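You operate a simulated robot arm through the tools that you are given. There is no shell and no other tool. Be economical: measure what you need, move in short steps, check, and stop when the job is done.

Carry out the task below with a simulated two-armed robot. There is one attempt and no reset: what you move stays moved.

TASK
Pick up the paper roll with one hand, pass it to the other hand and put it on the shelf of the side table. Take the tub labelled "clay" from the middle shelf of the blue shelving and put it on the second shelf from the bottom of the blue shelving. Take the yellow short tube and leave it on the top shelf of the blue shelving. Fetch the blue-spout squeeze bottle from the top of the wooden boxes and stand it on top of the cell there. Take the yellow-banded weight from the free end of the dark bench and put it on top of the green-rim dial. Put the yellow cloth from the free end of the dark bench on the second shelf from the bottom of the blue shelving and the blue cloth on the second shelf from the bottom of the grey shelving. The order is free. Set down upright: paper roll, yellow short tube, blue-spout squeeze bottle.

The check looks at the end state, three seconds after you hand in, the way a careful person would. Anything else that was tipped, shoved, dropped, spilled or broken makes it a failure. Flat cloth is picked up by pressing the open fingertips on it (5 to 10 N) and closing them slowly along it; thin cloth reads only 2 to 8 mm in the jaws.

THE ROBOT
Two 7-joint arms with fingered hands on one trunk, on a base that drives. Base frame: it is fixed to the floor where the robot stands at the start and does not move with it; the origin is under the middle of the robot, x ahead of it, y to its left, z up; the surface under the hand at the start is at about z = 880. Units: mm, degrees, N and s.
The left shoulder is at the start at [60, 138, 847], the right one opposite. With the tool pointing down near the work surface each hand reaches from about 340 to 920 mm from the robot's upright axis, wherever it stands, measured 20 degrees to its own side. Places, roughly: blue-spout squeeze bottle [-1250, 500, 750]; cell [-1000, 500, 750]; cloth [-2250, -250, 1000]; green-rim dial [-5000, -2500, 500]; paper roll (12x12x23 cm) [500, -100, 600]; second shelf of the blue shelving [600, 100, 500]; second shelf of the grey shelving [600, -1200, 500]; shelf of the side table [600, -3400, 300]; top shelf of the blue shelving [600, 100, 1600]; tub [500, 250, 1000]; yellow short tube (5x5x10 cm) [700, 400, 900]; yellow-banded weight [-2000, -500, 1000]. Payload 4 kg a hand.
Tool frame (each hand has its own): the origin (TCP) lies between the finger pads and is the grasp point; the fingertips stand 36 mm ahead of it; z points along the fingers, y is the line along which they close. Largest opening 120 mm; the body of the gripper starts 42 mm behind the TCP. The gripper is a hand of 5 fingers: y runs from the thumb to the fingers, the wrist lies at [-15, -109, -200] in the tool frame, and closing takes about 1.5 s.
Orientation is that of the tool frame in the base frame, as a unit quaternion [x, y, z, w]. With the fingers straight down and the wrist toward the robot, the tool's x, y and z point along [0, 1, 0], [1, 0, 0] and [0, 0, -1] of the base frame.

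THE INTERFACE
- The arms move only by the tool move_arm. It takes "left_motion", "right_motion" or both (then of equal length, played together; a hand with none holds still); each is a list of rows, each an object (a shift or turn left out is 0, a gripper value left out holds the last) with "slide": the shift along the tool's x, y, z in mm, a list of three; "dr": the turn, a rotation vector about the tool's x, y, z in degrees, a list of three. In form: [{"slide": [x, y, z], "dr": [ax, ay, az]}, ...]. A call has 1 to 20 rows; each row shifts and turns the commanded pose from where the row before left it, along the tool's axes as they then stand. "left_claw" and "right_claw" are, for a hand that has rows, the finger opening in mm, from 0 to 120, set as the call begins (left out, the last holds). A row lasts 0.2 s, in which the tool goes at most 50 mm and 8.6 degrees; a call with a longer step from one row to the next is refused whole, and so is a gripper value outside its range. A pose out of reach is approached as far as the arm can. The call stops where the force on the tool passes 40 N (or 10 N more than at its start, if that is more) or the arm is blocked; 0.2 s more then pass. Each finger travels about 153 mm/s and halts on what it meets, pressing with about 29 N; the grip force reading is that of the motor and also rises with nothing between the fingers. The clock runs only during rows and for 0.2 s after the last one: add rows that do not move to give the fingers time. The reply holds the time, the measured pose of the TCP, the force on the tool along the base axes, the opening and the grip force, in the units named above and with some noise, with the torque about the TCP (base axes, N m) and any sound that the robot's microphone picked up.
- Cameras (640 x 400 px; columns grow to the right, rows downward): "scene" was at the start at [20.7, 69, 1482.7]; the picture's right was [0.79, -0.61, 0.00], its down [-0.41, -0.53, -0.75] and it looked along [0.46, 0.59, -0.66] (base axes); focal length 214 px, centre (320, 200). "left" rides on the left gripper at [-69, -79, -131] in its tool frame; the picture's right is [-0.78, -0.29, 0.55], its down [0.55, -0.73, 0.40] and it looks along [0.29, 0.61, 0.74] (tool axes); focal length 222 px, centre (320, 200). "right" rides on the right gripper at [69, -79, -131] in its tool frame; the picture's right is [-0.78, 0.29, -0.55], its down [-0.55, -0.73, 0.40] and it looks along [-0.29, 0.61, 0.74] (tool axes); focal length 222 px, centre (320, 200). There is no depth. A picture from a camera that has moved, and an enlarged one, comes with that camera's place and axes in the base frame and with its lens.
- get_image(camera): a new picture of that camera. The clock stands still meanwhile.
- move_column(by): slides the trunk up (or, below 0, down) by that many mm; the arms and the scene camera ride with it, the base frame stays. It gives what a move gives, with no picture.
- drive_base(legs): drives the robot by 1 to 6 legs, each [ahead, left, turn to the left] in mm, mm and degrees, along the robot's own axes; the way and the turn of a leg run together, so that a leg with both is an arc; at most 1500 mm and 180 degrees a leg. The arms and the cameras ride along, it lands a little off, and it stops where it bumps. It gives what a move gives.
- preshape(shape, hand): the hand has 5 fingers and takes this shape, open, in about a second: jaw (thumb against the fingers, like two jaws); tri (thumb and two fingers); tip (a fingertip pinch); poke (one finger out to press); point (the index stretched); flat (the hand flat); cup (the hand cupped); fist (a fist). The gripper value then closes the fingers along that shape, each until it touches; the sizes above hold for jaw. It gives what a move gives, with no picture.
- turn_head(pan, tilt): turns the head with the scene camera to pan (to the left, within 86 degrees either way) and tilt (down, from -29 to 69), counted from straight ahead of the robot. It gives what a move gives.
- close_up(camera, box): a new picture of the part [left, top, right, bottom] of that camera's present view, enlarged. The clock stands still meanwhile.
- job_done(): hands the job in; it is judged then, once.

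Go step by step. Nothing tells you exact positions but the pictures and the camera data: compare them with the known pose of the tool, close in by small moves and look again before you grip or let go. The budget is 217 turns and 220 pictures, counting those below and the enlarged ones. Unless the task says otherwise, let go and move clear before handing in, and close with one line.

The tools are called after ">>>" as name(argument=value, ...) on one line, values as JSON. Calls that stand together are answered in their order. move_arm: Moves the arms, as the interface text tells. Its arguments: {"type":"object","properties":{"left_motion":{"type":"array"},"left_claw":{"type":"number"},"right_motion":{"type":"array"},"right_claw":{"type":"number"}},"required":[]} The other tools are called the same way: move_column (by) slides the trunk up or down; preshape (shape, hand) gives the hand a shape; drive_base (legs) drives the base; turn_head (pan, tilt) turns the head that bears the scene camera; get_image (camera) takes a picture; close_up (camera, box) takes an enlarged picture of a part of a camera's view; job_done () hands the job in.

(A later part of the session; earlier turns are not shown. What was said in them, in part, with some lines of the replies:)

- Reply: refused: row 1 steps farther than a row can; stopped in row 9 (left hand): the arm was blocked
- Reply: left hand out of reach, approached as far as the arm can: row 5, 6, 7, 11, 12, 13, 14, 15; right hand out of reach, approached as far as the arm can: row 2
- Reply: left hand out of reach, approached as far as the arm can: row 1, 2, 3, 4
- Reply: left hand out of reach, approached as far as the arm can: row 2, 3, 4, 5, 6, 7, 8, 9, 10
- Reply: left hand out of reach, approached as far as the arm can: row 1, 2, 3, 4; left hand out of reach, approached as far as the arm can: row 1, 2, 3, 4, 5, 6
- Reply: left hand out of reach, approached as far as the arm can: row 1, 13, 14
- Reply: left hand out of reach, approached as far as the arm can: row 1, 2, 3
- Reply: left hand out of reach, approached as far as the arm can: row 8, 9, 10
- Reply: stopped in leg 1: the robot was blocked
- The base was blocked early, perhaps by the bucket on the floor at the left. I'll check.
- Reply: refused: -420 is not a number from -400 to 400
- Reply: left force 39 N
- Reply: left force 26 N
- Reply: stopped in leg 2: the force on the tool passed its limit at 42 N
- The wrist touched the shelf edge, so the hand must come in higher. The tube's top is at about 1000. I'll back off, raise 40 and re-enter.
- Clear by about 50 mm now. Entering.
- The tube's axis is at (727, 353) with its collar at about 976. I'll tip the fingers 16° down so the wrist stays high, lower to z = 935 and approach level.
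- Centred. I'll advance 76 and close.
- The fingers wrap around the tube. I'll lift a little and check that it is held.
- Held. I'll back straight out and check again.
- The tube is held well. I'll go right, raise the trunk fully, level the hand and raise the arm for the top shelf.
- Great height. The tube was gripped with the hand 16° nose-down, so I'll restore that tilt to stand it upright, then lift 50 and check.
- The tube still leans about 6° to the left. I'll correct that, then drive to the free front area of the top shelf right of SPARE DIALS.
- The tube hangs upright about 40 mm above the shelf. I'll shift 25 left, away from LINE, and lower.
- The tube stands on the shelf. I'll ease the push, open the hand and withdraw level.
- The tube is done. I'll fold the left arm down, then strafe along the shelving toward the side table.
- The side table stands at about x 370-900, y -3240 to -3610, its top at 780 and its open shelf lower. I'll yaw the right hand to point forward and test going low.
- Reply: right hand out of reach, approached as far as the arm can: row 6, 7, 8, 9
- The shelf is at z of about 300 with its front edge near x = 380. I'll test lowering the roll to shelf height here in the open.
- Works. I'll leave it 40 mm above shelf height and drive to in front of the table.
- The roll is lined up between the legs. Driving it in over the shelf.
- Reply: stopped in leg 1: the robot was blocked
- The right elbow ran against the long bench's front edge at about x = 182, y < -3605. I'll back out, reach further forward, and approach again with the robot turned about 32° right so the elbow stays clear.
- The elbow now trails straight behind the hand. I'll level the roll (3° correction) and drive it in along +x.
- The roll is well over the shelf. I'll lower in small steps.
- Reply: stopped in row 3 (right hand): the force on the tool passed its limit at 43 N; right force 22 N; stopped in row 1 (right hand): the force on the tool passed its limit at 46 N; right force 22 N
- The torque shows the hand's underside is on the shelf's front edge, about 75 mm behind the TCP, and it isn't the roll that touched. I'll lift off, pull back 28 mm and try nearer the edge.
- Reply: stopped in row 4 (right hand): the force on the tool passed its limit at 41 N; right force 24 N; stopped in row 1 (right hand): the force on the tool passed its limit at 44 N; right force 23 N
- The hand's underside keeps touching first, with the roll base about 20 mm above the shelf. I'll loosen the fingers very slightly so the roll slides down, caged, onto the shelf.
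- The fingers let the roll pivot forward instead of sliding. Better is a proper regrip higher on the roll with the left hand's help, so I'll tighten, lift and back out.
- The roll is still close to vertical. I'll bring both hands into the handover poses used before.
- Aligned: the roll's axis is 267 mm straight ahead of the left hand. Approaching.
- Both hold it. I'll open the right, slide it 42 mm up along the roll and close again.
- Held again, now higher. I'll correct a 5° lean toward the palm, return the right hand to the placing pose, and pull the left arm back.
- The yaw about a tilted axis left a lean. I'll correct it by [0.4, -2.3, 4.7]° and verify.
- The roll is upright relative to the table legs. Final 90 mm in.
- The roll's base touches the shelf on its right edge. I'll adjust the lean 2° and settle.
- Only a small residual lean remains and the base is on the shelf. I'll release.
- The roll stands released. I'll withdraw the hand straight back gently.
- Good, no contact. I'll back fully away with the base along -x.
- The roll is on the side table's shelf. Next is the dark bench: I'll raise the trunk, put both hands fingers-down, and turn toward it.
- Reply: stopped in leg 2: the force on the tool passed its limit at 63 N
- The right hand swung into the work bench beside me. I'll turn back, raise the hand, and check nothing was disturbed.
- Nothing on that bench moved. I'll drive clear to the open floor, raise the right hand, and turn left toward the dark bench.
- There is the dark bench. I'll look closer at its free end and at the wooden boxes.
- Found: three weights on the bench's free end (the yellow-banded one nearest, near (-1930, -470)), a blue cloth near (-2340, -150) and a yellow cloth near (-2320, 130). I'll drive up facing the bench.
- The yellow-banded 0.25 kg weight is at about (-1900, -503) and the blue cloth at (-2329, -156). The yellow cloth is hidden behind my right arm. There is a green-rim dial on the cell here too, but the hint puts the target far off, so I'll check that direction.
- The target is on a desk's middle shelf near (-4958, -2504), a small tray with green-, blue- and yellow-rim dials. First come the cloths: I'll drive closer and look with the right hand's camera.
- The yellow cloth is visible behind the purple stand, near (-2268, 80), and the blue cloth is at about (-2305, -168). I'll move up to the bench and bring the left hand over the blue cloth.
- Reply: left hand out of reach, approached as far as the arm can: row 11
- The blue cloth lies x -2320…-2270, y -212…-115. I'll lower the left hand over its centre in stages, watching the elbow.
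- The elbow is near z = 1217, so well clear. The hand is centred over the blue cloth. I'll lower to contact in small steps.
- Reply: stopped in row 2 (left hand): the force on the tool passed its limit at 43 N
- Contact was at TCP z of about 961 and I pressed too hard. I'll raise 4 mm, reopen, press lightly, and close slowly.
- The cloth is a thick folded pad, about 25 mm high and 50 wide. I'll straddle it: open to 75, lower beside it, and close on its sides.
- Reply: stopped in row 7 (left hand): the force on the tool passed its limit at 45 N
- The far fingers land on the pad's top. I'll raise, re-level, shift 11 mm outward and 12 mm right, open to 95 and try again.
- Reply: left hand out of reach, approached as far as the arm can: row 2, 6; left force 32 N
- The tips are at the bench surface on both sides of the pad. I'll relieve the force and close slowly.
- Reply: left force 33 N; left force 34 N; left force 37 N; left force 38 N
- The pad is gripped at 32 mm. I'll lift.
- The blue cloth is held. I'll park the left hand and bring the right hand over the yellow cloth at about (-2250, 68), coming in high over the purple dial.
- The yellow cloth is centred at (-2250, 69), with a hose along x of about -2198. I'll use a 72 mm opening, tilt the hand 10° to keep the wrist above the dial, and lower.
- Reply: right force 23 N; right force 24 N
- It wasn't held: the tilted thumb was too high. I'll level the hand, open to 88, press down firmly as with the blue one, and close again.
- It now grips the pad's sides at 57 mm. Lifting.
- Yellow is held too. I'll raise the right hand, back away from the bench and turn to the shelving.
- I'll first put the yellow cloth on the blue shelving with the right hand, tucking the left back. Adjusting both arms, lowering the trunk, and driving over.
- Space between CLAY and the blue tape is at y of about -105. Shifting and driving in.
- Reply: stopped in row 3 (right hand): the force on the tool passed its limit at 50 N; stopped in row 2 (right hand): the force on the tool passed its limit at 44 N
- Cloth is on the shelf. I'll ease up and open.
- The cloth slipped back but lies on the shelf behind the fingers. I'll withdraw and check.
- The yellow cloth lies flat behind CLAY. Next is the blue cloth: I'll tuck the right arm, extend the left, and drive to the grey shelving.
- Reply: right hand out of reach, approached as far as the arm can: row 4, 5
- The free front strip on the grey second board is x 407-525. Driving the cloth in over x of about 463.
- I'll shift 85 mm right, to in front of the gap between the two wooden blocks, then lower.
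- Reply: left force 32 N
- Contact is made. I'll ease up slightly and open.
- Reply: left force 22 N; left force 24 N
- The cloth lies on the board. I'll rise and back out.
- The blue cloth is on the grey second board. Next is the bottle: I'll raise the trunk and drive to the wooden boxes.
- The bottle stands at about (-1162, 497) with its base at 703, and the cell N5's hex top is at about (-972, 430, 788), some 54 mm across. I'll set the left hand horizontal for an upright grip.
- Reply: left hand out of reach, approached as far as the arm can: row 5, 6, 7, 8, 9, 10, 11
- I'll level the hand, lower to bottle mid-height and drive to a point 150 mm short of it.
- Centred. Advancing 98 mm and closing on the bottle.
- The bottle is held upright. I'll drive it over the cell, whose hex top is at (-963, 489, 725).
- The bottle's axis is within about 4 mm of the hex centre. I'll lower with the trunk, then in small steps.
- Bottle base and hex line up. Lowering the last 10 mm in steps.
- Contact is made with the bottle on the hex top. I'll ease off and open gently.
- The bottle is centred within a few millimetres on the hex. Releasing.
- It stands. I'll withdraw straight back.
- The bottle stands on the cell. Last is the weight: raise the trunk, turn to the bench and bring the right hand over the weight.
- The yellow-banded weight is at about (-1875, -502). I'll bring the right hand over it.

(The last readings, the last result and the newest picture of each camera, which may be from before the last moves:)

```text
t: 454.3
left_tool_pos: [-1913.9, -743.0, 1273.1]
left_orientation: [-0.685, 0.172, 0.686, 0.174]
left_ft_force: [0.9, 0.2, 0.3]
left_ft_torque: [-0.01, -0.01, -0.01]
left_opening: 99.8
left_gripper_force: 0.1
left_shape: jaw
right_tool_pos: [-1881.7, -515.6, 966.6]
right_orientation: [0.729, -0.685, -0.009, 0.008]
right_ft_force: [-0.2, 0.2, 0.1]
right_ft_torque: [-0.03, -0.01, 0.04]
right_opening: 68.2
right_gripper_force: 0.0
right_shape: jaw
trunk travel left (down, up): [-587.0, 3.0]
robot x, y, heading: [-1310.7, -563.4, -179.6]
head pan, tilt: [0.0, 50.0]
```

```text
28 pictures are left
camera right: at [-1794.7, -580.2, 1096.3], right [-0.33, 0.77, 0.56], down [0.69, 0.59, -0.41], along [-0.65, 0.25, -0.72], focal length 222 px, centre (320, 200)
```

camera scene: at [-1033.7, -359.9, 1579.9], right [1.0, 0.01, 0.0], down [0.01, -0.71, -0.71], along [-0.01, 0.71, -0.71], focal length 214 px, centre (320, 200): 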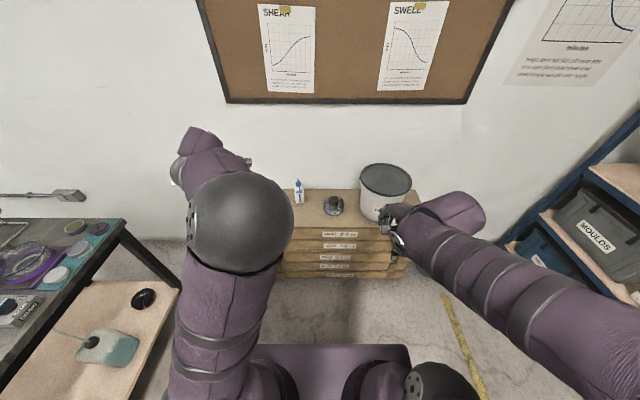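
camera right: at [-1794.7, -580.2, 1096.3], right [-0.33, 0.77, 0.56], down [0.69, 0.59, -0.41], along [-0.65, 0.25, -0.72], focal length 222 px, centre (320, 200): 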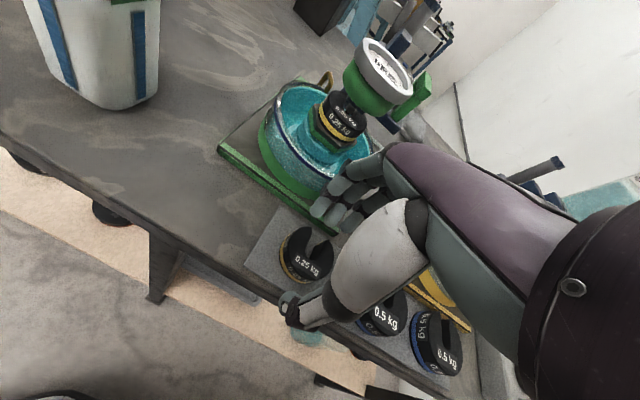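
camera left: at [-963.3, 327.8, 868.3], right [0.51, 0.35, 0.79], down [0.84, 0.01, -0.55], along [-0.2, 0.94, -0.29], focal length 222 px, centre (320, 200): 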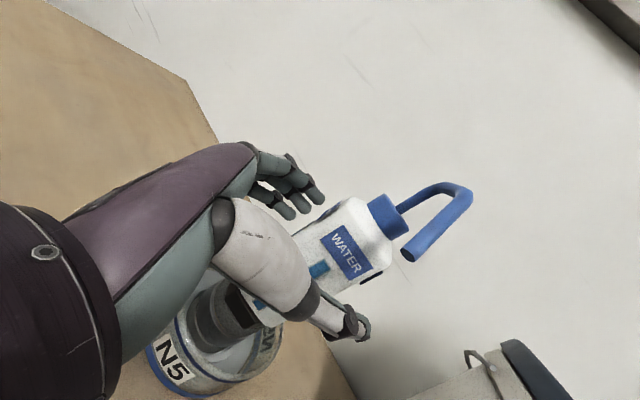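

The weight sits between thumb and fingers. Closing.

>>> move_arm(right_motion=[{"slide": [0, 0, 2]}, {}, {}, {}, {}, {}, {}], right_claw=25)

>>> move_arm(right_motion=[{"slide": [0, 0, -15]}, {"slide": [0, 0, -25]}, {"slide": [0, 0, -40]}, {"slide": [0, 0, -40]}, {"slide": [0, 0, -40]}, {}])

>>> get_image(camera="right")

```text
t: 455.9
left_tool_pos: [-1914.8, -742.8, 1273.6]
left_orientation: [0.686, -0.173, -0.685, -0.174]
left_ft_force: [-0.4, -0.1, -1.4]
left_ft_torque: [-0.02, 0.01, -0.02]
left_opening: 99.8
left_gripper_force: 0.0
left_shape: jaw
right_tool_pos: [-1881.0, -514.3, 965.3]
right_orientation: [0.728, -0.685, -0.008, 0.008]
right_ft_force: [0.1, -0.2, -0.2]
right_ft_torque: [0.05, -0.02, 0.0]
right_opening: 25.3
right_gripper_force: 0.0
right_shape: jaw
trunk travel left (down, up): [-587.0, 3.0]
robot x, y, heading: [-1314.4, -566.7, -179.3]
head pan, tilt: [0.0, 50.0]
```

```text
t: 457.3
left_tool_pos: [-1914.6, -742.5, 1273.3]
left_orientation: [0.686, -0.172, -0.685, -0.173]
left_ft_force: [0.3, -0.6, -0.1]
left_ft_torque: [-0.01, -0.01, 0.02]
left_opening: 99.6
left_gripper_force: 0.0
left_shape: jaw
right_tool_pos: [-1881.3, -513.7, 1127.8]
right_orientation: [0.728, -0.685, -0.008, 0.006]
right_ft_force: [0.1, 0.2, -0.2]
right_ft_torque: [0.01, -0.05, 0.0]
right_opening: 25.2
right_gripper_force: 0.1
right_shape: jaw
trunk travel left (down, up): [-587.0, 3.0]
robot x, y, heading: [-1312.2, -561.9, -179.7]
head pan, tilt: [0.0, 50.0]
```

```text
27 pictures are left
camera right: at [-1793.2, -579.4, 1257.2], right [-0.33, 0.77, 0.56], down [0.69, 0.59, -0.41], along [-0.64, 0.25, -0.72], focal length 222 px, centre (320, 200)
```

right: 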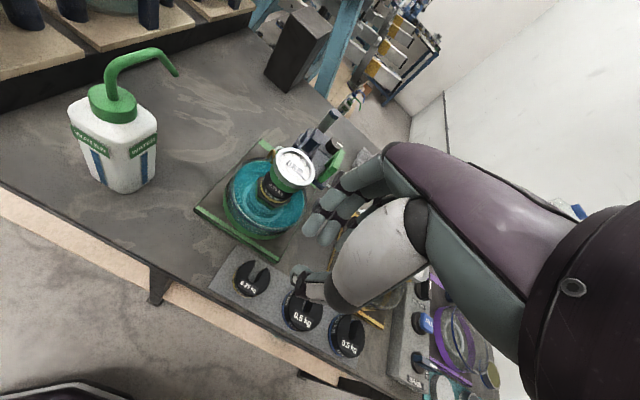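

The fingers closed above it: triangulation puts the weight's top at z of about 920, centre (-1888, -509). I'll reopen and go down to TCP z = 940.

>>> move_arm(right_motion=[{"slide": [-3, 6, 0]}, {}, {}, {"slide": [0, 0, 40]}, {"slide": [0, 0, 40]}, {"slide": [0, 0, 40]}, {"slide": [0, 0, 40]}, {"slide": [0, 0, 16]}, {}], right_claw=68)

>>> move_arm(right_motion=[{"slide": [0, 0, 6]}, {"slide": [0, 0, 5]}, {}])

>>> get_image(camera="right")

```text
t: 459.3
left_tool_pos: [-1914.0, -742.2, 1272.3]
left_orientation: [0.686, -0.173, -0.686, -0.173]
left_ft_force: [0.1, 0.2, 0.7]
left_ft_torque: [0.0, 0.0, -0.01]
left_opening: 99.7
left_gripper_force: 0.0
left_shape: jaw
right_tool_pos: [-1887.5, -511.7, 948.7]
right_orientation: [0.729, -0.685, -0.009, 0.007]
right_ft_force: [-0.8, 0.7, 0.7]
right_ft_torque: [0.0, -0.02, 0.02]
right_opening: 67.7
right_gripper_force: 0.0
right_shape: jaw
trunk travel left (down, up): [-587.0, 3.0]
robot x, y, heading: [-1316.8, -564.5, -179.3]
head pan, tilt: [0.0, 50.0]
```

```text
t: 460.1
left_tool_pos: [-1913.8, -742.7, 1273.5]
left_orientation: [-0.685, 0.172, 0.686, 0.173]
left_ft_force: [0.6, 0.0, -0.3]
left_ft_torque: [0.0, 0.03, 0.01]
left_opening: 99.6
left_gripper_force: 0.1
left_shape: jaw
right_tool_pos: [-1888.2, -513.0, 939.6]
right_orientation: [0.728, -0.685, -0.009, 0.008]
right_ft_force: [3.8, 0.7, 14.3]
right_ft_torque: [0.06, 0.53, -0.08]
right_opening: 66.0
right_gripper_force: 0.1
right_shape: jaw
trunk travel left (down, up): [-587.0, 3.0]
robot x, y, heading: [-1313.1, -563.0, -179.5]
head pan, tilt: [0.0, 50.0]
```

```text
26 pictures are left
camera right: at [-1800.5, -577.9, 1068.6], right [-0.32, 0.77, 0.56], down [0.69, 0.59, -0.41], along [-0.65, 0.25, -0.72], focal length 222 px, centre (320, 200)
```

right: 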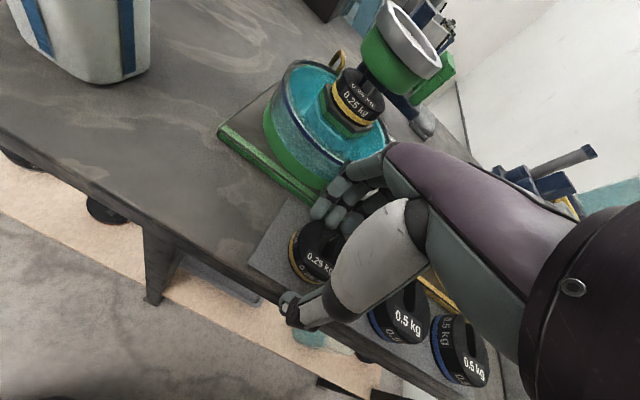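

>>> move_arm(right_motion=[{"slide": [0, -4, -3]}, {}, {}, {}, {}, {}, {}], right_claw=20)

>>> move_arm(right_motion=[{"slide": [0, 0, -15]}, {"slide": [0, 0, -25]}, {"slide": [0, 0, -40]}, {"slide": [0, 0, -40]}, {"slide": [0, 0, -40]}, {}])

>>> get_image(camera="right")

```text
t: 461.7
left_tool_pos: [-1915.2, -743.4, 1274.1]
left_orientation: [0.686, -0.172, -0.686, -0.174]
left_ft_force: [-1.0, 0.3, -0.4]
left_ft_torque: [-0.03, -0.03, 0.03]
left_opening: 99.8
left_gripper_force: 0.1
left_shape: jaw
right_tool_pos: [-1887.3, -512.6, 941.9]
right_orientation: [0.728, -0.685, -0.01, 0.009]
right_ft_force: [0.7, 0.3, -2.3]
right_ft_torque: [0.0, 0.0, -0.02]
right_opening: 30.2
right_gripper_force: 29.0
right_shape: jaw
trunk travel left (down, up): [-587.0, 3.0]
robot x, y, heading: [-1312.4, -556.7, -179.8]
head pan, tilt: [0.0, 50.0]
```

```text
t: 463.1
left_tool_pos: [-1914.9, -742.3, 1272.4]
left_orientation: [0.687, -0.173, -0.684, -0.173]
left_ft_force: [0.2, 0.2, 0.3]
left_ft_torque: [0.01, 0.01, 0.01]
left_opening: 99.9
left_gripper_force: 0.1
left_shape: jaw
right_tool_pos: [-1880.0, -512.0, 1100.7]
right_orientation: [0.729, -0.685, -0.009, 0.006]
right_ft_force: [-0.4, 0.0, -2.8]
right_ft_torque: [-0.02, -0.01, 0.05]
right_opening: 30.1
right_gripper_force: 28.9
right_shape: jaw
trunk travel left (down, up): [-587.0, 3.0]
robot x, y, heading: [-1313.2, -566.1, -179.5]
head pan, tilt: [0.0, 50.0]
```

```text
25 pictures are left
camera right: at [-1793.5, -577.0, 1229.9], right [-0.33, 0.77, 0.56], down [0.69, 0.59, -0.41], along [-0.64, 0.25, -0.72], focal length 222 px, centre (320, 200)
```

right: 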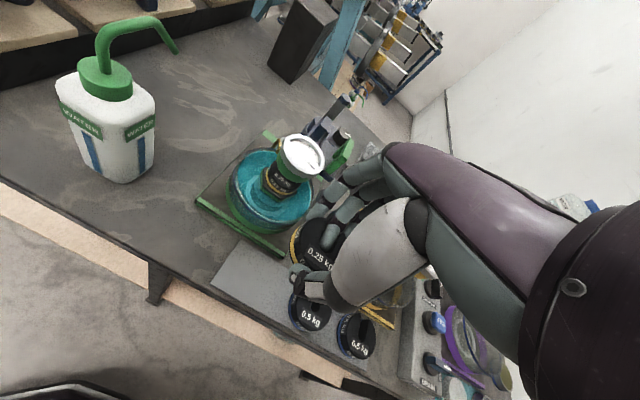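

The yellow-banded weight is held. I'll drive round the bench through the corridor toward the desk.

>>> drive_base(legs=[[-300, 0, 0], [0, 1500, 0], [0, 330, 0], [1500, 0, 0], [900, 0, 0]])

>>> turn_head(pan=0, tilt=30)

>>> get_image(camera="scene")

```text
t: 485.2
left_tool_pos: [-3968.8, -2724.4, 1273.5]
left_orientation: [0.691, -0.15, -0.691, -0.151]
left_ft_force: [0.5, 0.2, 0.1]
left_ft_torque: [-0.03, 0.01, -0.01]
left_opening: 99.9
left_gripper_force: 0.1
left_shape: jaw
right_tool_pos: [-3950.8, -2492.7, 1099.3]
right_orientation: [0.75, -0.661, -0.008, 0.007]
right_ft_force: [0.4, 0.3, -1.4]
right_ft_torque: [-0.01, 0.0, 0.0]
right_opening: 30.3
right_gripper_force: 28.5
right_shape: jaw
trunk travel left (down, up): [-587.0, 3.0]
robot x, y, heading: [-3381.1, -2511.4, -175.5]
head pan, tilt: [0.0, 50.0]
```

```text
t: 486.0
left_tool_pos: [-3969.2, -2725.6, 1273.6]
left_orientation: [0.691, -0.15, -0.691, -0.151]
left_ft_force: [-0.2, 0.2, -0.9]
left_ft_torque: [-0.03, -0.01, 0.01]
left_opening: 99.7
left_gripper_force: 0.0
left_shape: jaw
right_tool_pos: [-3948.5, -2492.4, 1099.5]
right_orientation: [0.749, -0.662, -0.008, 0.006]
right_ft_force: [-1.1, 0.4, -2.5]
right_ft_torque: [0.0, -0.04, 0.01]
right_opening: 29.8
right_gripper_force: 29.2
right_shape: jaw
trunk travel left (down, up): [-587.0, 3.0]
robot x, y, heading: [-3376.5, -2504.5, -175.8]
head pan, tilt: [0.0, 30.0]
```

```text
24 pictures are left
camera scene: at [-3440.8, -2508.4, 1662.4], right [-0.07, 1.0, 0.0], down [0.5, 0.04, -0.87], along [-0.86, -0.06, -0.5], focal length 214 px, centre (320, 200)
```

scene: 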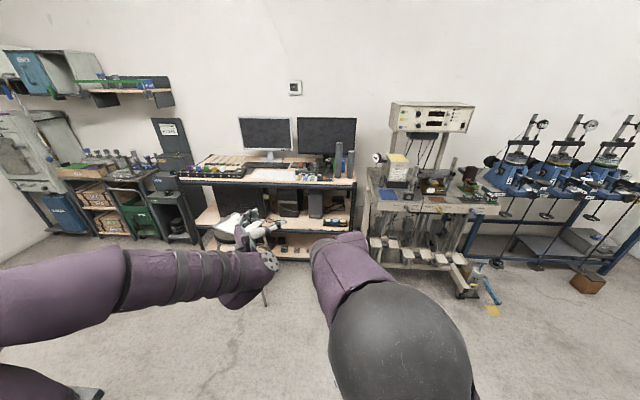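

>>> close_up(camera="scene", box=[290, 150, 400, 250])

```text
4.00 times, centred on (345, 200) of scene
camera zoom: at [-3440.8, -2508.4, 1662.4], right [-0.07, 1.0, 0.0], down [0.5, 0.04, -0.87], along [-0.86, -0.06, -0.5], focal length 858 px, centre (220, 200)
```

zoom: 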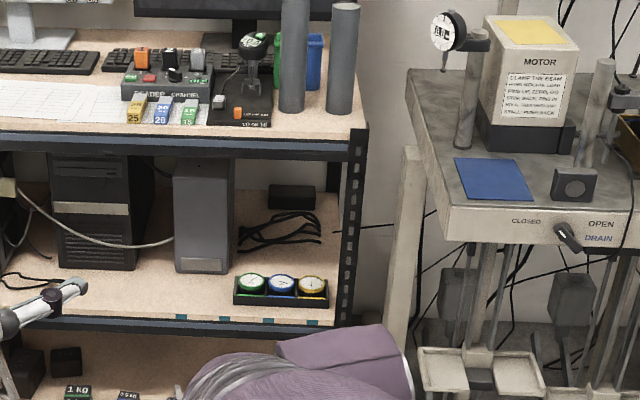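

The green-rim dial is the left one of three in a small tray near (-5030, -2545), z about 520. I'll fold the left arm first and shift the right hand inward.

>>> move_arm(left_motion=[{"dr": [7.5, 0, 0]}, {"dr": [7.5, 0, 0]}, {"dr": [7.5, 0, 0]}, {"dr": [7.5, 0, 0]}, {"dr": [7.5, 0, 0]}, {"dr": [7.5, 0, 0]}, {"dr": [7.5, 0, 0]}, {"dr": [7.5, 0, 0]}, {"dr": [0, 8.18, 0]}, {"dr": [0, 8.18, 0]}, {"dr": [0, 8.18, 0]}, {"dr": [0, 8.18, 0]}, {"dr": [0, 8.18, 0]}, {"dr": [0, 8.18, 0]}, {"dr": [0, 8.18, 0]}, {"dr": [0, 8.18, 0]}, {"dr": [0, 8.18, 0]}, {"dr": [0, 8.18, 0]}, {"dr": [0, 8.18, 0]}])

>>> move_arm(left_motion=[{"slide": [5, -38, 20]}, {"slide": [5, -38, 20]}, {"slide": [5, -38, 20]}, {"slide": [5, -38, 20]}, {"slide": [5, -38, 10]}, {"slide": [5, -38, 0]}, {}], right_motion=[{"slide": [27, 0, 20]}, {"slide": [27, 0, 20]}, {"slide": [26, 0, 10]}, {}, {}, {}, {}])

>>> drive_base(legs=[[0, 0, -4.4], [700, 0, 0]])

>>> close_up(camera="scene", box=[200, 130, 480, 330])

```text
t: 490.0
left_tool_pos: [-3966.9, -2721.3, 1274.4]
left_orientation: [0.74, -0.673, 0.001, 0.002]
left_ft_force: [1.0, -0.4, 0.5]
left_ft_torque: [-0.01, 0.04, 0.02]
left_opening: 99.8
left_gripper_force: 0.1
left_shape: jaw
right_tool_pos: [-3947.3, -2487.2, 1100.8]
right_orientation: [0.75, -0.662, -0.007, 0.01]
right_ft_force: [-0.4, 1.9, -1.1]
right_ft_torque: [-0.11, -0.01, 0.0]
right_opening: 29.8
right_gripper_force: 29.1
right_shape: jaw
trunk travel left (down, up): [-587.0, 3.0]
robot x, y, heading: [-3382.2, -2508.6, -176.1]
head pan, tilt: [0.0, 30.0]
```

```text
t: 491.0
left_tool_pos: [-3834.0, -2739.6, 1194.2]
left_orientation: [0.736, -0.668, -0.073, -0.084]
left_ft_force: [-0.2, 0.1, -0.1]
left_ft_torque: [-0.03, 0.02, -0.04]
left_opening: 99.8
left_gripper_force: 0.0
left_shape: jaw
right_tool_pos: [-3942.2, -2570.1, 1062.3]
right_orientation: [0.748, -0.664, 0.005, 0.023]
right_ft_force: [-0.2, -0.5, -2.1]
right_ft_torque: [-0.05, 0.0, -0.01]
right_opening: 29.9
right_gripper_force: 29.2
right_shape: jaw
trunk travel left (down, up): [-587.0, 3.0]
robot x, y, heading: [-3376.7, -2503.6, -175.9]
head pan, tilt: [0.0, 30.0]
stopped in row 4 (left hand): the arm was blocked; the commanded pose is now the measured one
```

```text
t: 495.3
left_tool_pos: [-4558.8, -2703.0, 1195.0]
left_orientation: [0.712, -0.693, -0.07, -0.088]
left_ft_force: [0.8, 0.3, 0.1]
left_ft_torque: [0.0, -0.02, -0.02]
left_opening: 99.8
left_gripper_force: 0.1
left_shape: jaw
right_tool_pos: [-4655.1, -2526.8, 1062.9]
right_orientation: [0.723, -0.69, 0.002, 0.024]
right_ft_force: [-0.2, -0.5, -3.0]
right_ft_torque: [0.03, -0.02, 0.02]
right_opening: 29.7
right_gripper_force: 29.1
right_shape: jaw
trunk travel left (down, up): [-587.0, 3.0]
robot x, y, heading: [-4086.9, -2505.8, 180.1]
head pan, tilt: [0.0, 30.0]
```

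```text
2.00 times, centred on (340, 230) of scene
camera zoom: at [-4149.4, -2502.0, 1662.4], right [0.0, 1.0, 0.0], down [0.5, 0.0, -0.87], along [-0.87, 0.0, -0.5], focal length 429 px, centre (280, 140)
```

zoom: 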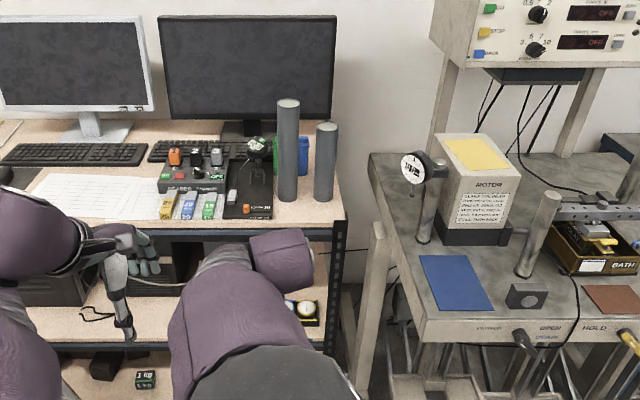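

The arms touched each other. I'll move the left hand outward first, square it, then pull it back.

>>> move_arm(left_motion=[{"slide": [35, 0, 0]}, {"slide": [30, 0, 0], "dr": [0, 6.4, 0]}, {"slide": [0, 0, 0], "dr": [0, 6.4, 0]}, {"slide": [0, -35, 0]}, {"slide": [0, -35, 0]}, {"slide": [0, -35, 0]}, {}])

>>> move_column(by=-380)

>>> get_image(camera="right")

```text
t: 496.2
left_tool_pos: [-4541.7, -2767.6, 1174.3]
left_orientation: [0.711, -0.696, -0.063, -0.07]
left_ft_force: [-0.1, -0.6, 0.5]
left_ft_torque: [0.01, -0.03, 0.0]
left_opening: 99.5
left_gripper_force: 0.0
left_shape: jaw
right_tool_pos: [-4670.1, -2468.6, 1041.1]
right_orientation: [-0.682, 0.731, -0.013, -0.007]
right_ft_force: [-0.1, 0.5, -2.8]
right_ft_torque: [-0.02, -0.02, -0.01]
right_opening: 29.8
right_gripper_force: 29.0
right_shape: jaw
trunk travel left (down, up): [-587.0, 3.0]
robot x, y, heading: [-4088.2, -2502.2, 179.9]
head pan, tilt: [0.0, 30.0]
stopped in row 4 (left hand): the arm was blocked; the commanded pose is now the measured one
```

```text
t: 499.9
left_tool_pos: [-4544.0, -2769.2, 794.6]
left_orientation: [0.71, -0.697, -0.063, -0.071]
left_ft_force: [-0.4, 0.7, 0.4]
left_ft_torque: [0.03, 0.01, 0.0]
left_opening: 99.7
left_gripper_force: 0.0
left_shape: jaw
right_tool_pos: [-4670.5, -2468.6, 660.9]
right_orientation: [-0.683, 0.731, -0.014, -0.008]
right_ft_force: [-0.1, -0.4, -2.2]
right_ft_torque: [-0.01, 0.0, 0.01]
right_opening: 29.8
right_gripper_force: 28.9
right_shape: jaw
trunk travel left (down, up): [-207.0, 383.0]
robot x, y, heading: [-4090.3, -2506.2, 179.9]
head pan, tilt: [0.0, 30.0]
```

```text
21 pictures are left
camera right: at [-4597.0, -2539.9, 795.1], right [-0.24, 0.82, 0.52], down [0.77, 0.48, -0.41], along [-0.59, 0.3, -0.75], focal length 222 px, centre (320, 200)
```

right: 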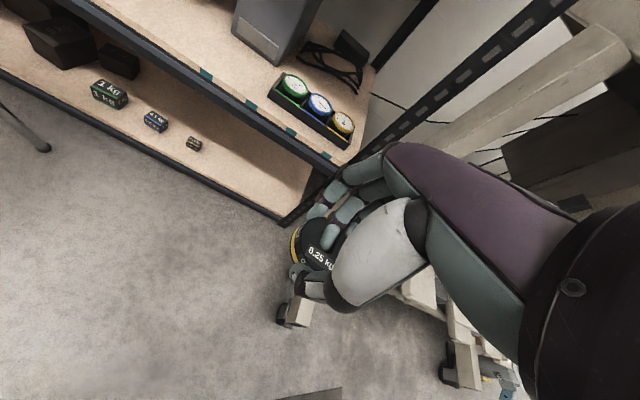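

The green dial is near (-5020, -2558) with its top at about 535. I'll lower, drive closer and look again.

>>> move_column(by=-60)

>>> drive_base(legs=[[230, 50, 0]])

>>> move_arm(right_motion=[{"slide": [36, 0, 0], "dr": [0, 0, 4]}, {}])

>>> get_image(camera="right")

```text
t: 500.9
left_tool_pos: [-4544.1, -2767.2, 734.5]
left_orientation: [0.71, -0.698, -0.063, -0.07]
left_ft_force: [-0.6, 0.3, 0.0]
left_ft_torque: [-0.01, 0.03, 0.01]
left_opening: 99.8
left_gripper_force: 0.1
left_shape: jaw
right_tool_pos: [-4670.8, -2468.7, 601.5]
right_orientation: [-0.682, 0.731, -0.013, -0.009]
right_ft_force: [-0.2, -1.0, -2.4]
right_ft_torque: [0.01, -0.07, 0.04]
right_opening: 29.6
right_gripper_force: 28.8
right_shape: jaw
trunk travel left (down, up): [-147.0, 443.0]
robot x, y, heading: [-4087.3, -2504.1, 179.8]
head pan, tilt: [0.0, 30.0]
```

```text
t: 502.7
left_tool_pos: [-4773.8, -2815.4, 734.4]
left_orientation: [0.709, -0.699, -0.063, -0.071]
left_ft_force: [-0.4, -0.5, 0.2]
left_ft_torque: [0.01, -0.02, 0.0]
left_opening: 99.8
left_gripper_force: 0.0
left_shape: jaw
right_tool_pos: [-4899.1, -2514.9, 600.5]
right_orientation: [-0.681, 0.732, -0.014, -0.009]
right_ft_force: [0.5, -0.8, -2.9]
right_ft_torque: [-0.01, 0.0, 0.01]
right_opening: 29.5
right_gripper_force: 28.9
right_shape: jaw
trunk travel left (down, up): [-147.0, 443.0]
robot x, y, heading: [-4320.1, -2554.0, 179.8]
head pan, tilt: [0.0, 30.0]
```

```text
t: 503.5
left_tool_pos: [-4774.6, -2818.4, 734.5]
left_orientation: [0.71, -0.695, -0.076, -0.08]
left_ft_force: [-0.1, -0.1, 0.1]
left_ft_torque: [0.01, 0.04, -0.01]
left_opening: 99.4
left_gripper_force: 0.1
left_shape: jaw
right_tool_pos: [-4913.5, -2522.5, 600.5]
right_orientation: [-0.63, 0.776, -0.03, -0.013]
right_ft_force: [-0.2, 0.5, -1.9]
right_ft_torque: [-0.02, 0.02, 0.02]
right_opening: 29.7
right_gripper_force: 29.3
right_shape: jaw
trunk travel left (down, up): [-147.0, 443.0]
robot x, y, heading: [-4315.8, -2552.2, 179.9]
head pan, tilt: [0.0, 30.0]
stopped in row 2 (right hand): the arm was blocked; the commanded pose is now the measured one
```

```text
20 pictures are left
camera right: at [-4851.8, -2599.0, 738.0], right [-0.13, 0.86, 0.49], down [0.84, 0.36, -0.41], along [-0.53, 0.36, -0.77], focal length 222 px, centre (320, 200)
```

right: 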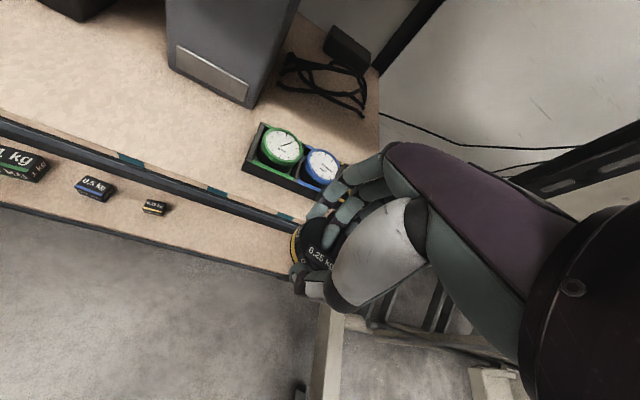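

>>> drive_base(legs=[[60, 36, 0]])

>>> close_up(camera="right", box=[200, 100, 400, 300])

```text
t: 504.5
left_tool_pos: [-4834.2, -2853.7, 734.2]
left_orientation: [0.71, -0.695, -0.076, -0.08]
left_ft_force: [-0.1, -0.2, 0.3]
left_ft_torque: [0.03, 0.0, 0.01]
left_opening: 99.6
left_gripper_force: 0.2
left_shape: jaw
right_tool_pos: [-4973.7, -2556.7, 601.4]
right_orientation: [-0.629, 0.777, -0.03, -0.015]
right_ft_force: [0.4, 0.1, -2.8]
right_ft_torque: [-0.03, -0.01, 0.01]
right_opening: 29.6
right_gripper_force: 29.1
right_shape: jaw
trunk travel left (down, up): [-147.0, 443.0]
robot x, y, heading: [-4375.4, -2590.6, 179.7]
head pan, tilt: [0.0, 30.0]
```

```text
2.00 times, centred on (300, 200) of right
camera zoom: at [-4911.7, -2633.9, 738.4], right [-0.13, 0.86, 0.49], down [0.84, 0.36, -0.41], along [-0.53, 0.36, -0.77], focal length 444 px, centre (360, 200)
```

zoom: 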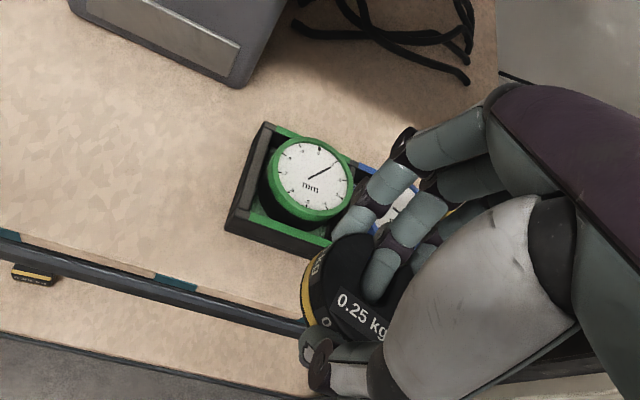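

The green dial's top centre is triangulated at (-5071, -2563, 508). I'll extend the right arm over it and check.

>>> move_arm(right_motion=[{"slide": [6.5, 23.4, 0]}, {"slide": [6.5, 23.4, 0]}, {"slide": [6.5, 23.4, 0]}, {"slide": [6.3, 23.5, 0]}, {}])

>>> get_image(camera="right")

```text
t: 505.7
left_tool_pos: [-4833.8, -2853.9, 734.0]
left_orientation: [0.709, -0.696, -0.076, -0.08]
left_ft_force: [0.1, -1.0, 0.8]
left_ft_torque: [0.0, 0.03, 0.01]
left_opening: 99.7
left_gripper_force: 0.1
left_shape: jaw
right_tool_pos: [-5070.2, -2565.5, 599.5]
right_orientation: [-0.629, 0.776, -0.032, -0.014]
right_ft_force: [-0.4, 0.4, -2.4]
right_ft_torque: [-0.03, 0.0, -0.01]
right_opening: 29.7
right_gripper_force: 28.9
right_shape: jaw
trunk travel left (down, up): [-147.0, 443.0]
robot x, y, heading: [-4378.0, -2589.8, 179.7]
head pan, tilt: [0.0, 30.0]
```

```text
18 pictures are left
camera right: at [-5009.4, -2641.5, 736.5], right [-0.13, 0.86, 0.49], down [0.84, 0.36, -0.41], along [-0.53, 0.36, -0.77], focal length 222 px, centre (320, 200)
```

right: 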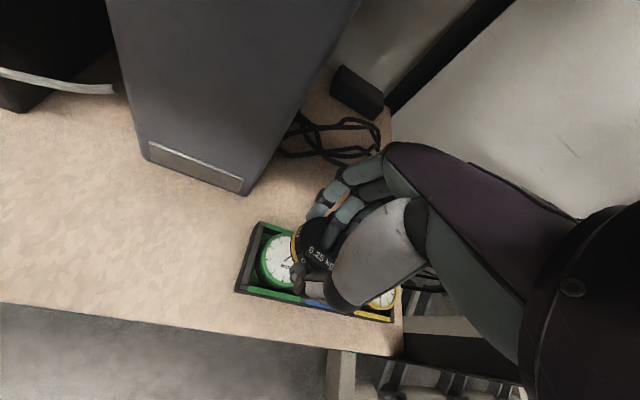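

Aligned within a few millimetres. I'll level the hand by 4°, then lower.

>>> move_arm(right_motion=[{"dr": [-3.1, -3.0, 0]}, {"slide": [0, 0, 14]}, {"slide": [0, 0, 14]}, {"slide": [0, 0, 6]}, {}])

>>> close_up(camera="right", box=[200, 160, 420, 340])

```text
t: 506.9
left_tool_pos: [-4833.4, -2854.0, 735.4]
left_orientation: [0.71, -0.696, -0.075, -0.08]
left_ft_force: [-0.1, 0.3, -0.2]
left_ft_torque: [0.01, -0.01, 0.0]
left_opening: 100.1
left_gripper_force: 0.1
left_shape: jaw
right_tool_pos: [-5072.5, -2566.4, 565.0]
right_orientation: [-0.629, 0.777, 0.008, -0.011]
right_ft_force: [0.0, -0.1, -2.1]
right_ft_torque: [-0.05, -0.02, 0.0]
right_opening: 29.7
right_gripper_force: 28.7
right_shape: jaw
trunk travel left (down, up): [-147.0, 443.0]
robot x, y, heading: [-4379.2, -2590.6, 179.8]
head pan, tilt: [0.0, 30.0]
```

```text
2.22 times, centred on (310, 250) of right
camera zoom: at [-5004.8, -2649.6, 695.1], right [-0.11, 0.83, 0.55], down [0.82, 0.38, -0.42], along [-0.56, 0.41, -0.72], focal length 494 px, centre (342, 89)
```

zoom: 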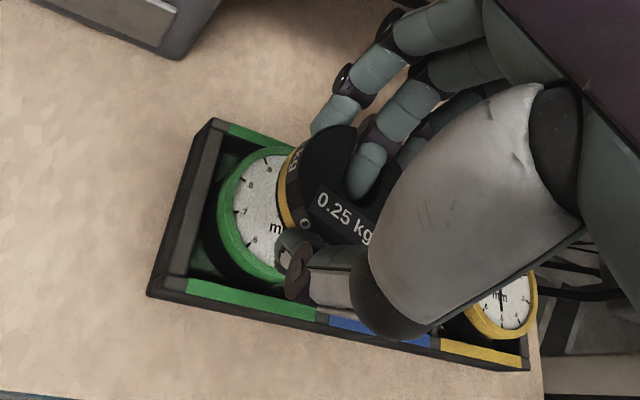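

Weight and dial line up within about 4 mm. Lowering in small steps.

>>> move_arm(right_motion=[{"slide": [3, 2, 4]}, {"slide": [0, 0, 3]}, {}])

>>> move_arm(right_motion=[{"slide": [0, 0, 3]}, {"slide": [0, 0, 2]}, {}])

>>> move_arm(right_motion=[{"slide": [0, 0, 2]}, {"slide": [0, 0, 2]}, {}])

```text
t: 507.7
left_tool_pos: [-4834.4, -2853.8, 734.5]
left_orientation: [0.71, -0.695, -0.075, -0.081]
left_ft_force: [0.0, -0.1, -1.0]
left_ft_torque: [0.02, -0.01, -0.04]
left_opening: 99.9
left_gripper_force: 0.1
left_shape: jaw
right_tool_pos: [-5074.8, -2568.0, 557.5]
right_orientation: [-0.63, 0.777, 0.007, -0.01]
right_ft_force: [-0.6, 0.0, -2.3]
right_ft_torque: [-0.04, 0.0, 0.03]
right_opening: 29.6
right_gripper_force: 28.8
right_shape: jaw
trunk travel left (down, up): [-147.0, 443.0]
robot x, y, heading: [-4377.8, -2590.5, 179.5]
head pan, tilt: [0.0, 30.0]
```

```text
t: 508.5
left_tool_pos: [-4833.5, -2852.4, 733.4]
left_orientation: [0.71, -0.695, -0.076, -0.079]
left_ft_force: [-0.2, 0.3, -0.4]
left_ft_torque: [0.01, -0.02, 0.01]
left_opening: 99.7
left_gripper_force: 0.0
left_shape: jaw
right_tool_pos: [-5076.1, -2566.8, 553.1]
right_orientation: [-0.629, 0.777, 0.006, -0.01]
right_ft_force: [0.3, -0.2, -2.8]
right_ft_torque: [0.02, -0.03, 0.01]
right_opening: 29.4
right_gripper_force: 29.2
right_shape: jaw
trunk travel left (down, up): [-147.0, 443.0]
robot x, y, heading: [-4377.6, -2591.5, 179.4]
head pan, tilt: [0.0, 30.0]
```

```text
t: 509.3
left_tool_pos: [-4834.6, -2854.2, 734.1]
left_orientation: [0.709, -0.696, -0.075, -0.079]
left_ft_force: [-0.5, 0.8, 0.2]
left_ft_torque: [-0.03, 0.02, 0.0]
left_opening: 99.6
left_gripper_force: 0.0
left_shape: jaw
right_tool_pos: [-5073.7, -2564.8, 550.4]
right_orientation: [-0.629, 0.777, 0.006, -0.011]
right_ft_force: [0.3, -0.8, -1.5]
right_ft_torque: [-0.05, -0.03, -0.02]
right_opening: 29.6
right_gripper_force: 29.1
right_shape: jaw
trunk travel left (down, up): [-147.0, 443.0]
robot x, y, heading: [-4376.3, -2588.8, 179.4]
head pan, tilt: [0.0, 30.0]
```

>>> move_arm(right_motion=[{"slide": [0, 0, 2]}, {"slide": [0, 0, 2]}, {}])

>>> move_arm(right_motion=[{"slide": [0, 0, 2]}, {"slide": [0, 0, 2]}, {}])

>>> close_up(camera="right", box=[200, 160, 420, 340])

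```text
t: 510.1
left_tool_pos: [-4834.5, -2854.3, 734.3]
left_orientation: [0.71, -0.695, -0.075, -0.08]
left_ft_force: [-0.2, -0.3, -0.9]
left_ft_torque: [0.01, 0.01, 0.0]
left_opening: 100.0
left_gripper_force: 0.1
left_shape: jaw
right_tool_pos: [-5074.1, -2565.4, 546.2]
right_orientation: [-0.629, 0.777, 0.007, -0.011]
right_ft_force: [0.1, -0.4, -2.2]
right_ft_torque: [0.0, -0.03, 0.01]
right_opening: 29.5
right_gripper_force: 28.8
right_shape: jaw
trunk travel left (down, up): [-147.0, 443.0]
robot x, y, heading: [-4377.0, -2587.8, 179.8]
head pan, tilt: [0.0, 30.0]
```

```text
t: 510.9
left_tool_pos: [-4833.7, -2853.9, 734.9]
left_orientation: [0.71, -0.696, -0.075, -0.08]
left_ft_force: [-0.4, -0.4, 0.1]
left_ft_torque: [0.01, 0.01, 0.03]
left_opening: 99.6
left_gripper_force: 0.1
left_shape: jaw
right_tool_pos: [-5073.8, -2566.6, 541.0]
right_orientation: [-0.629, 0.777, 0.008, -0.011]
right_ft_force: [0.2, -0.2, -3.0]
right_ft_torque: [-0.02, -0.04, -0.01]
right_opening: 29.8
right_gripper_force: 29.1
right_shape: jaw
trunk travel left (down, up): [-147.0, 443.0]
robot x, y, heading: [-4376.6, -2591.8, 179.6]
head pan, tilt: [0.0, 30.0]
```

```text
2.22 times, centred on (310, 250) of right
camera zoom: at [-5007.1, -2650.6, 671.3], right [-0.11, 0.83, 0.55], down [0.82, 0.38, -0.42], along [-0.56, 0.41, -0.72], focal length 494 px, centre (342, 89)
```

zoom: 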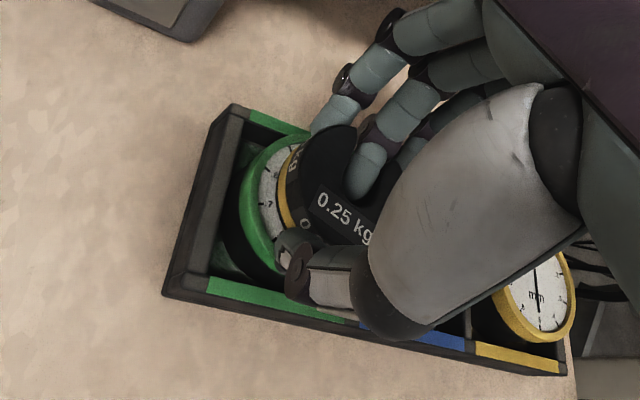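

No contact yet, and the dial top is refined to (-5077, -2564, 504). I'll nudge 4 mm and continue down.

>>> move_arm(right_motion=[{"slide": [4, 2.5, 0]}, {"slide": [0, 0, 2]}, {}])

>>> move_arm(right_motion=[{"slide": [0, 0, 2]}, {"slide": [0, 0, 1]}, {}])

>>> move_arm(right_motion=[{"slide": [0, 0, 2]}, {"slide": [0, 0, 1]}, {}])

```text
t: 511.7
left_tool_pos: [-4833.3, -2854.6, 733.3]
left_orientation: [0.71, -0.695, -0.076, -0.08]
left_ft_force: [-0.2, 0.2, -0.5]
left_ft_torque: [0.01, 0.02, 0.0]
left_opening: 99.7
left_gripper_force: 0.1
left_shape: jaw
right_tool_pos: [-5077.4, -2569.4, 541.2]
right_orientation: [-0.629, 0.777, 0.007, -0.01]
right_ft_force: [-0.2, 0.4, -2.5]
right_ft_torque: [-0.03, 0.01, -0.01]
right_opening: 29.8
right_gripper_force: 28.8
right_shape: jaw
trunk travel left (down, up): [-147.0, 443.0]
robot x, y, heading: [-4379.0, -2587.2, 179.6]
head pan, tilt: [0.0, 30.0]
```

```text
t: 512.5
left_tool_pos: [-4833.7, -2853.7, 733.1]
left_orientation: [0.71, -0.695, -0.076, -0.08]
left_ft_force: [0.7, -0.2, -0.1]
left_ft_torque: [0.01, 0.02, -0.01]
left_opening: 99.7
left_gripper_force: 0.1
left_shape: jaw
right_tool_pos: [-5077.2, -2569.5, 535.7]
right_orientation: [-0.629, 0.777, 0.008, -0.01]
right_ft_force: [-1.2, 0.3, -3.0]
right_ft_torque: [-0.06, 0.01, 0.02]
right_opening: 29.8
right_gripper_force: 29.3
right_shape: jaw
trunk travel left (down, up): [-147.0, 443.0]
robot x, y, heading: [-4373.7, -2588.6, 179.6]
head pan, tilt: [0.0, 30.0]
```

```text
t: 513.3
left_tool_pos: [-4833.5, -2853.6, 734.0]
left_orientation: [0.71, -0.696, -0.075, -0.08]
left_ft_force: [0.1, -0.5, 0.0]
left_ft_torque: [0.0, -0.01, 0.0]
left_opening: 99.9
left_gripper_force: 0.1
left_shape: jaw
right_tool_pos: [-5078.2, -2569.9, 534.9]
right_orientation: [-0.63, 0.776, 0.007, -0.011]
right_ft_force: [0.0, 0.3, -2.3]
right_ft_torque: [-0.03, -0.01, 0.02]
right_opening: 29.4
right_gripper_force: 29.3
right_shape: jaw
trunk travel left (down, up): [-147.0, 443.0]
robot x, y, heading: [-4374.1, -2589.0, 179.9]
head pan, tilt: [0.0, 30.0]
```

>>> move_arm(right_motion=[{"slide": [0, 0, 2]}, {"slide": [0, 0, 1]}, {}])

>>> move_arm(right_motion=[{"slide": [0, 0, 2]}, {"slide": [0, 0, 1]}, {}])

>>> close_up(camera="right", box=[200, 160, 420, 340])

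```text
t: 514.1
left_tool_pos: [-4832.7, -2853.4, 734.4]
left_orientation: [0.71, -0.695, -0.076, -0.08]
left_ft_force: [-0.4, -0.5, 1.0]
left_ft_torque: [0.01, 0.03, -0.01]
left_opening: 99.8
left_gripper_force: 0.0
left_shape: jaw
right_tool_pos: [-5078.3, -2569.7, 531.5]
right_orientation: [-0.63, 0.777, 0.008, -0.011]
right_ft_force: [2.0, -0.5, 9.7]
right_ft_torque: [-0.04, -0.24, 0.02]
right_opening: 30.3
right_gripper_force: 28.6
right_shape: jaw
trunk travel left (down, up): [-147.0, 443.0]
robot x, y, heading: [-4375.6, -2585.9, 179.4]
head pan, tilt: [0.0, 30.0]
```

```text
t: 514.9
left_tool_pos: [-4831.4, -2853.4, 736.2]
left_orientation: [0.709, -0.696, -0.077, -0.079]
left_ft_force: [-0.3, -0.2, -0.2]
left_ft_torque: [0.04, -0.03, 0.0]
left_opening: 100.0
left_gripper_force: 0.0
left_shape: jaw
right_tool_pos: [-5077.6, -2569.5, 531.0]
right_orientation: [-0.63, 0.776, 0.009, -0.012]
right_ft_force: [5.2, -1.4, 28.0]
right_ft_torque: [-0.08, -0.5, 0.01]
right_opening: 31.1
right_gripper_force: 28.6
right_shape: jaw
trunk travel left (down, up): [-147.0, 443.0]
robot x, y, heading: [-4375.8, -2587.1, 179.8]
head pan, tilt: [0.0, 30.0]
```

```text
2.22 times, centred on (310, 250) of right
camera zoom: at [-5009.8, -2654.4, 661.4], right [-0.11, 0.83, 0.55], down [0.82, 0.39, -0.42], along [-0.56, 0.41, -0.72], focal length 494 px, centre (342, 89)
```

zoom: 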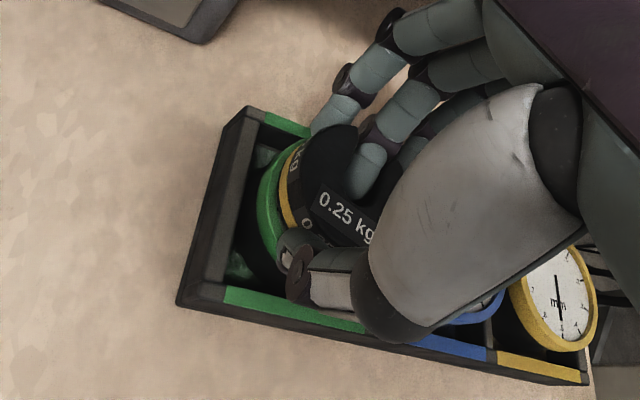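

The weight rests on the green dial. I'll lift 2 mm, shift 5 mm to centre it, set down, then open only slightly.

>>> move_arm(right_motion=[{"slide": [0, 0, -3]}, {"slide": [5, 1, -1]}, {"slide": [0, 0, 2]}, {"slide": [0, 0, 1]}, {}])

>>> move_arm(right_motion=[{}, {}, {}], right_claw=46)

>>> close_up(camera="right", box=[200, 160, 420, 340])

```text
t: 516.1
left_tool_pos: [-4832.4, -2853.8, 735.6]
left_orientation: [0.709, -0.696, -0.076, -0.079]
left_ft_force: [0.0, 0.1, 0.3]
left_ft_torque: [0.0, 0.0, 0.02]
left_opening: 99.7
left_gripper_force: 0.0
left_shape: jaw
right_tool_pos: [-5080.6, -2573.9, 530.8]
right_orientation: [-0.63, 0.777, 0.009, -0.011]
right_ft_force: [4.7, 2.4, 22.8]
right_ft_torque: [0.12, -0.14, -0.02]
right_opening: 30.8
right_gripper_force: 29.3
right_shape: jaw
trunk travel left (down, up): [-147.0, 443.0]
robot x, y, heading: [-4376.3, -2588.2, 179.6]
head pan, tilt: [0.0, 30.0]
```

```text
t: 516.9
left_tool_pos: [-4833.5, -2853.7, 734.8]
left_orientation: [0.71, -0.696, -0.076, -0.079]
left_ft_force: [-0.2, 0.7, -0.5]
left_ft_torque: [0.01, -0.01, 0.0]
left_opening: 99.8
left_gripper_force: 0.0
left_shape: jaw
right_tool_pos: [-5080.4, -2573.9, 528.1]
right_orientation: [-0.629, 0.777, 0.007, -0.01]
right_ft_force: [-2.2, 0.9, 11.2]
right_ft_torque: [0.18, 0.34, -0.02]
right_opening: 47.0
right_gripper_force: 0.0
right_shape: jaw
trunk travel left (down, up): [-147.0, 443.0]
robot x, y, heading: [-4379.6, -2589.4, 179.6]
head pan, tilt: [0.0, 30.0]
```

```text
2.22 times, centred on (310, 250) of right
camera zoom: at [-5012.6, -2658.8, 658.4], right [-0.11, 0.83, 0.55], down [0.82, 0.38, -0.42], along [-0.56, 0.41, -0.72], focal length 494 px, centre (342, 89)
```

zoom: 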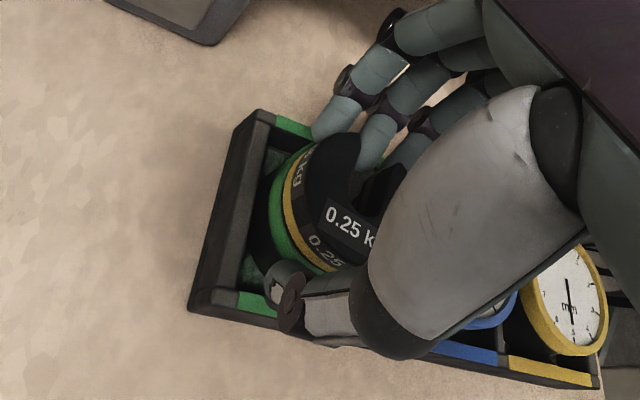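

The weight sits free on the green dial. I'll lift the hand straight up.

>>> move_arm(right_motion=[{"slide": [0, 0, -6]}, {"slide": [0, 0, -10]}, {"slide": [0, 0, -15]}, {"slide": [0, 0, -20]}, {}])

>>> close_up(camera="right", box=[180, 160, 420, 340])

```text
t: 518.1
left_tool_pos: [-4833.5, -2853.6, 734.9]
left_orientation: [0.71, -0.696, -0.076, -0.079]
left_ft_force: [1.0, 0.2, 0.1]
left_ft_torque: [0.0, -0.03, 0.0]
left_opening: 99.8
left_gripper_force: 0.0
left_shape: jaw
right_tool_pos: [-5080.8, -2575.2, 580.3]
right_orientation: [-0.629, 0.777, 0.007, -0.01]
right_ft_force: [-0.5, -1.0, -0.5]
right_ft_torque: [-0.02, 0.01, -0.01]
right_opening: 45.7
right_gripper_force: 0.1
right_shape: jaw
trunk travel left (down, up): [-147.0, 443.0]
robot x, y, heading: [-4379.0, -2588.6, 179.5]
head pan, tilt: [0.0, 30.0]
```

```text
2.22 times, centred on (300, 250) of right
camera zoom: at [-5012.6, -2659.2, 710.0], right [-0.11, 0.83, 0.55], down [0.82, 0.38, -0.42], along [-0.56, 0.41, -0.72], focal length 494 px, centre (364, 89)
```

zoom: 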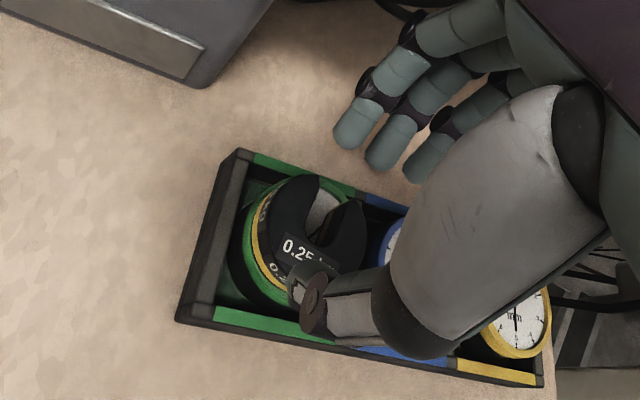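

The weight lies flat on the green dial. I'll back away.

>>> drive_base(legs=[[-450, 0, 0]])

>>> turn_head(pan=0, tilt=35)

>>> get_image(camera="scene")

>>> get_image(camera="right")

```text
t: 520.8
left_tool_pos: [-4385.3, -2856.7, 734.6]
left_orientation: [0.708, -0.698, -0.075, -0.079]
left_ft_force: [-0.6, -0.1, 0.3]
left_ft_torque: [-0.01, 0.0, -0.04]
left_opening: 99.8
left_gripper_force: 0.0
left_shape: jaw
right_tool_pos: [-4631.5, -2575.9, 580.3]
right_orientation: [-0.628, 0.778, 0.007, -0.01]
right_ft_force: [0.4, 1.2, -0.1]
right_ft_torque: [0.03, 0.0, 0.02]
right_opening: 45.8
right_gripper_force: 0.0
right_shape: jaw
trunk travel left (down, up): [-147.0, 443.0]
robot x, y, heading: [-3924.8, -2594.4, 179.5]
head pan, tilt: [0.0, 30.0]
```

```text
t: 521.5
left_tool_pos: [-4384.7, -2855.4, 733.4]
left_orientation: [0.708, -0.698, -0.076, -0.079]
left_ft_force: [0.0, 0.5, -0.8]
left_ft_torque: [-0.01, -0.01, -0.06]
left_opening: 99.7
left_gripper_force: 0.1
left_shape: jaw
right_tool_pos: [-4631.0, -2575.0, 580.3]
right_orientation: [-0.627, 0.779, 0.008, -0.011]
right_ft_force: [0.8, 0.6, 0.2]
right_ft_torque: [0.01, 0.01, 0.02]
right_opening: 46.0
right_gripper_force: 0.1
right_shape: jaw
trunk travel left (down, up): [-147.0, 443.0]
robot x, y, heading: [-3930.2, -2592.6, 179.3]
head pan, tilt: [0.0, 35.0]
```

```text
12 pictures are left
camera scene: at [-3986.0, -2590.3, 1214.7], right [0.01, 1.0, 0.0], down [0.57, -0.01, -0.82], along [-0.82, 0.01, -0.57], focal length 214 px, centre (320, 200)
```

scene: 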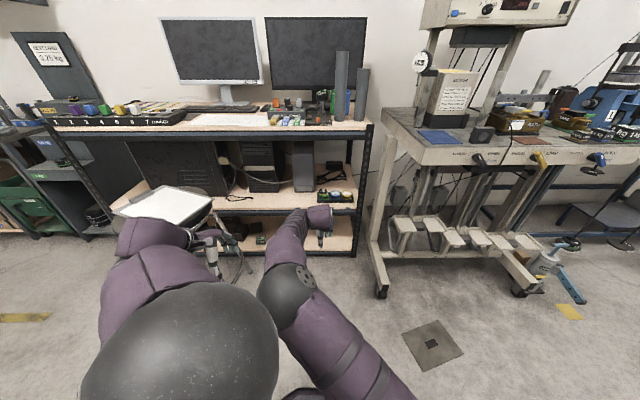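

```text
11 pictures are left
camera right: at [-4563.6, -2660.5, 709.8], right [-0.1, 0.83, 0.55], down [0.82, 0.38, -0.42], along [-0.56, 0.41, -0.72], focal length 222 px, centre (320, 200)
```

right: 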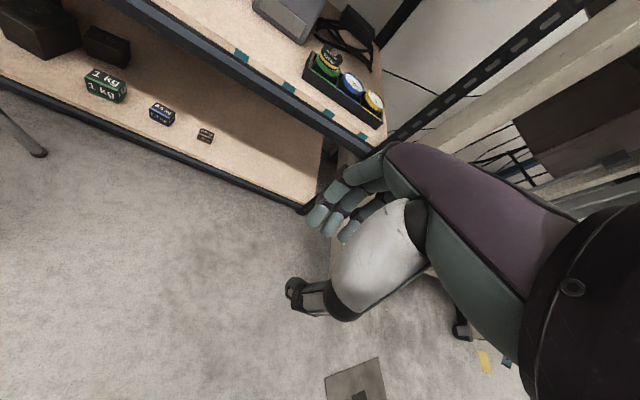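

I can see the weight on the green-rim dial with both hands clear, and every other item was seen in its place when I left it. I'm handing in.

>>> job_done()

```text
The job is handed in.
```

The job is handed in with all seven items moved to where you asked, and the paper roll, yellow tube and squeeze bottle were standing upright when I left them. My right hand bumped the end of a work bench at 63 N. My base also touched the floor bucket lightly, and my right elbow touched the front edge of the long bench. I looked at the work bench and the bucket afterwards and neither seemed disturbed; I did not go back to the dark bench for a final look.
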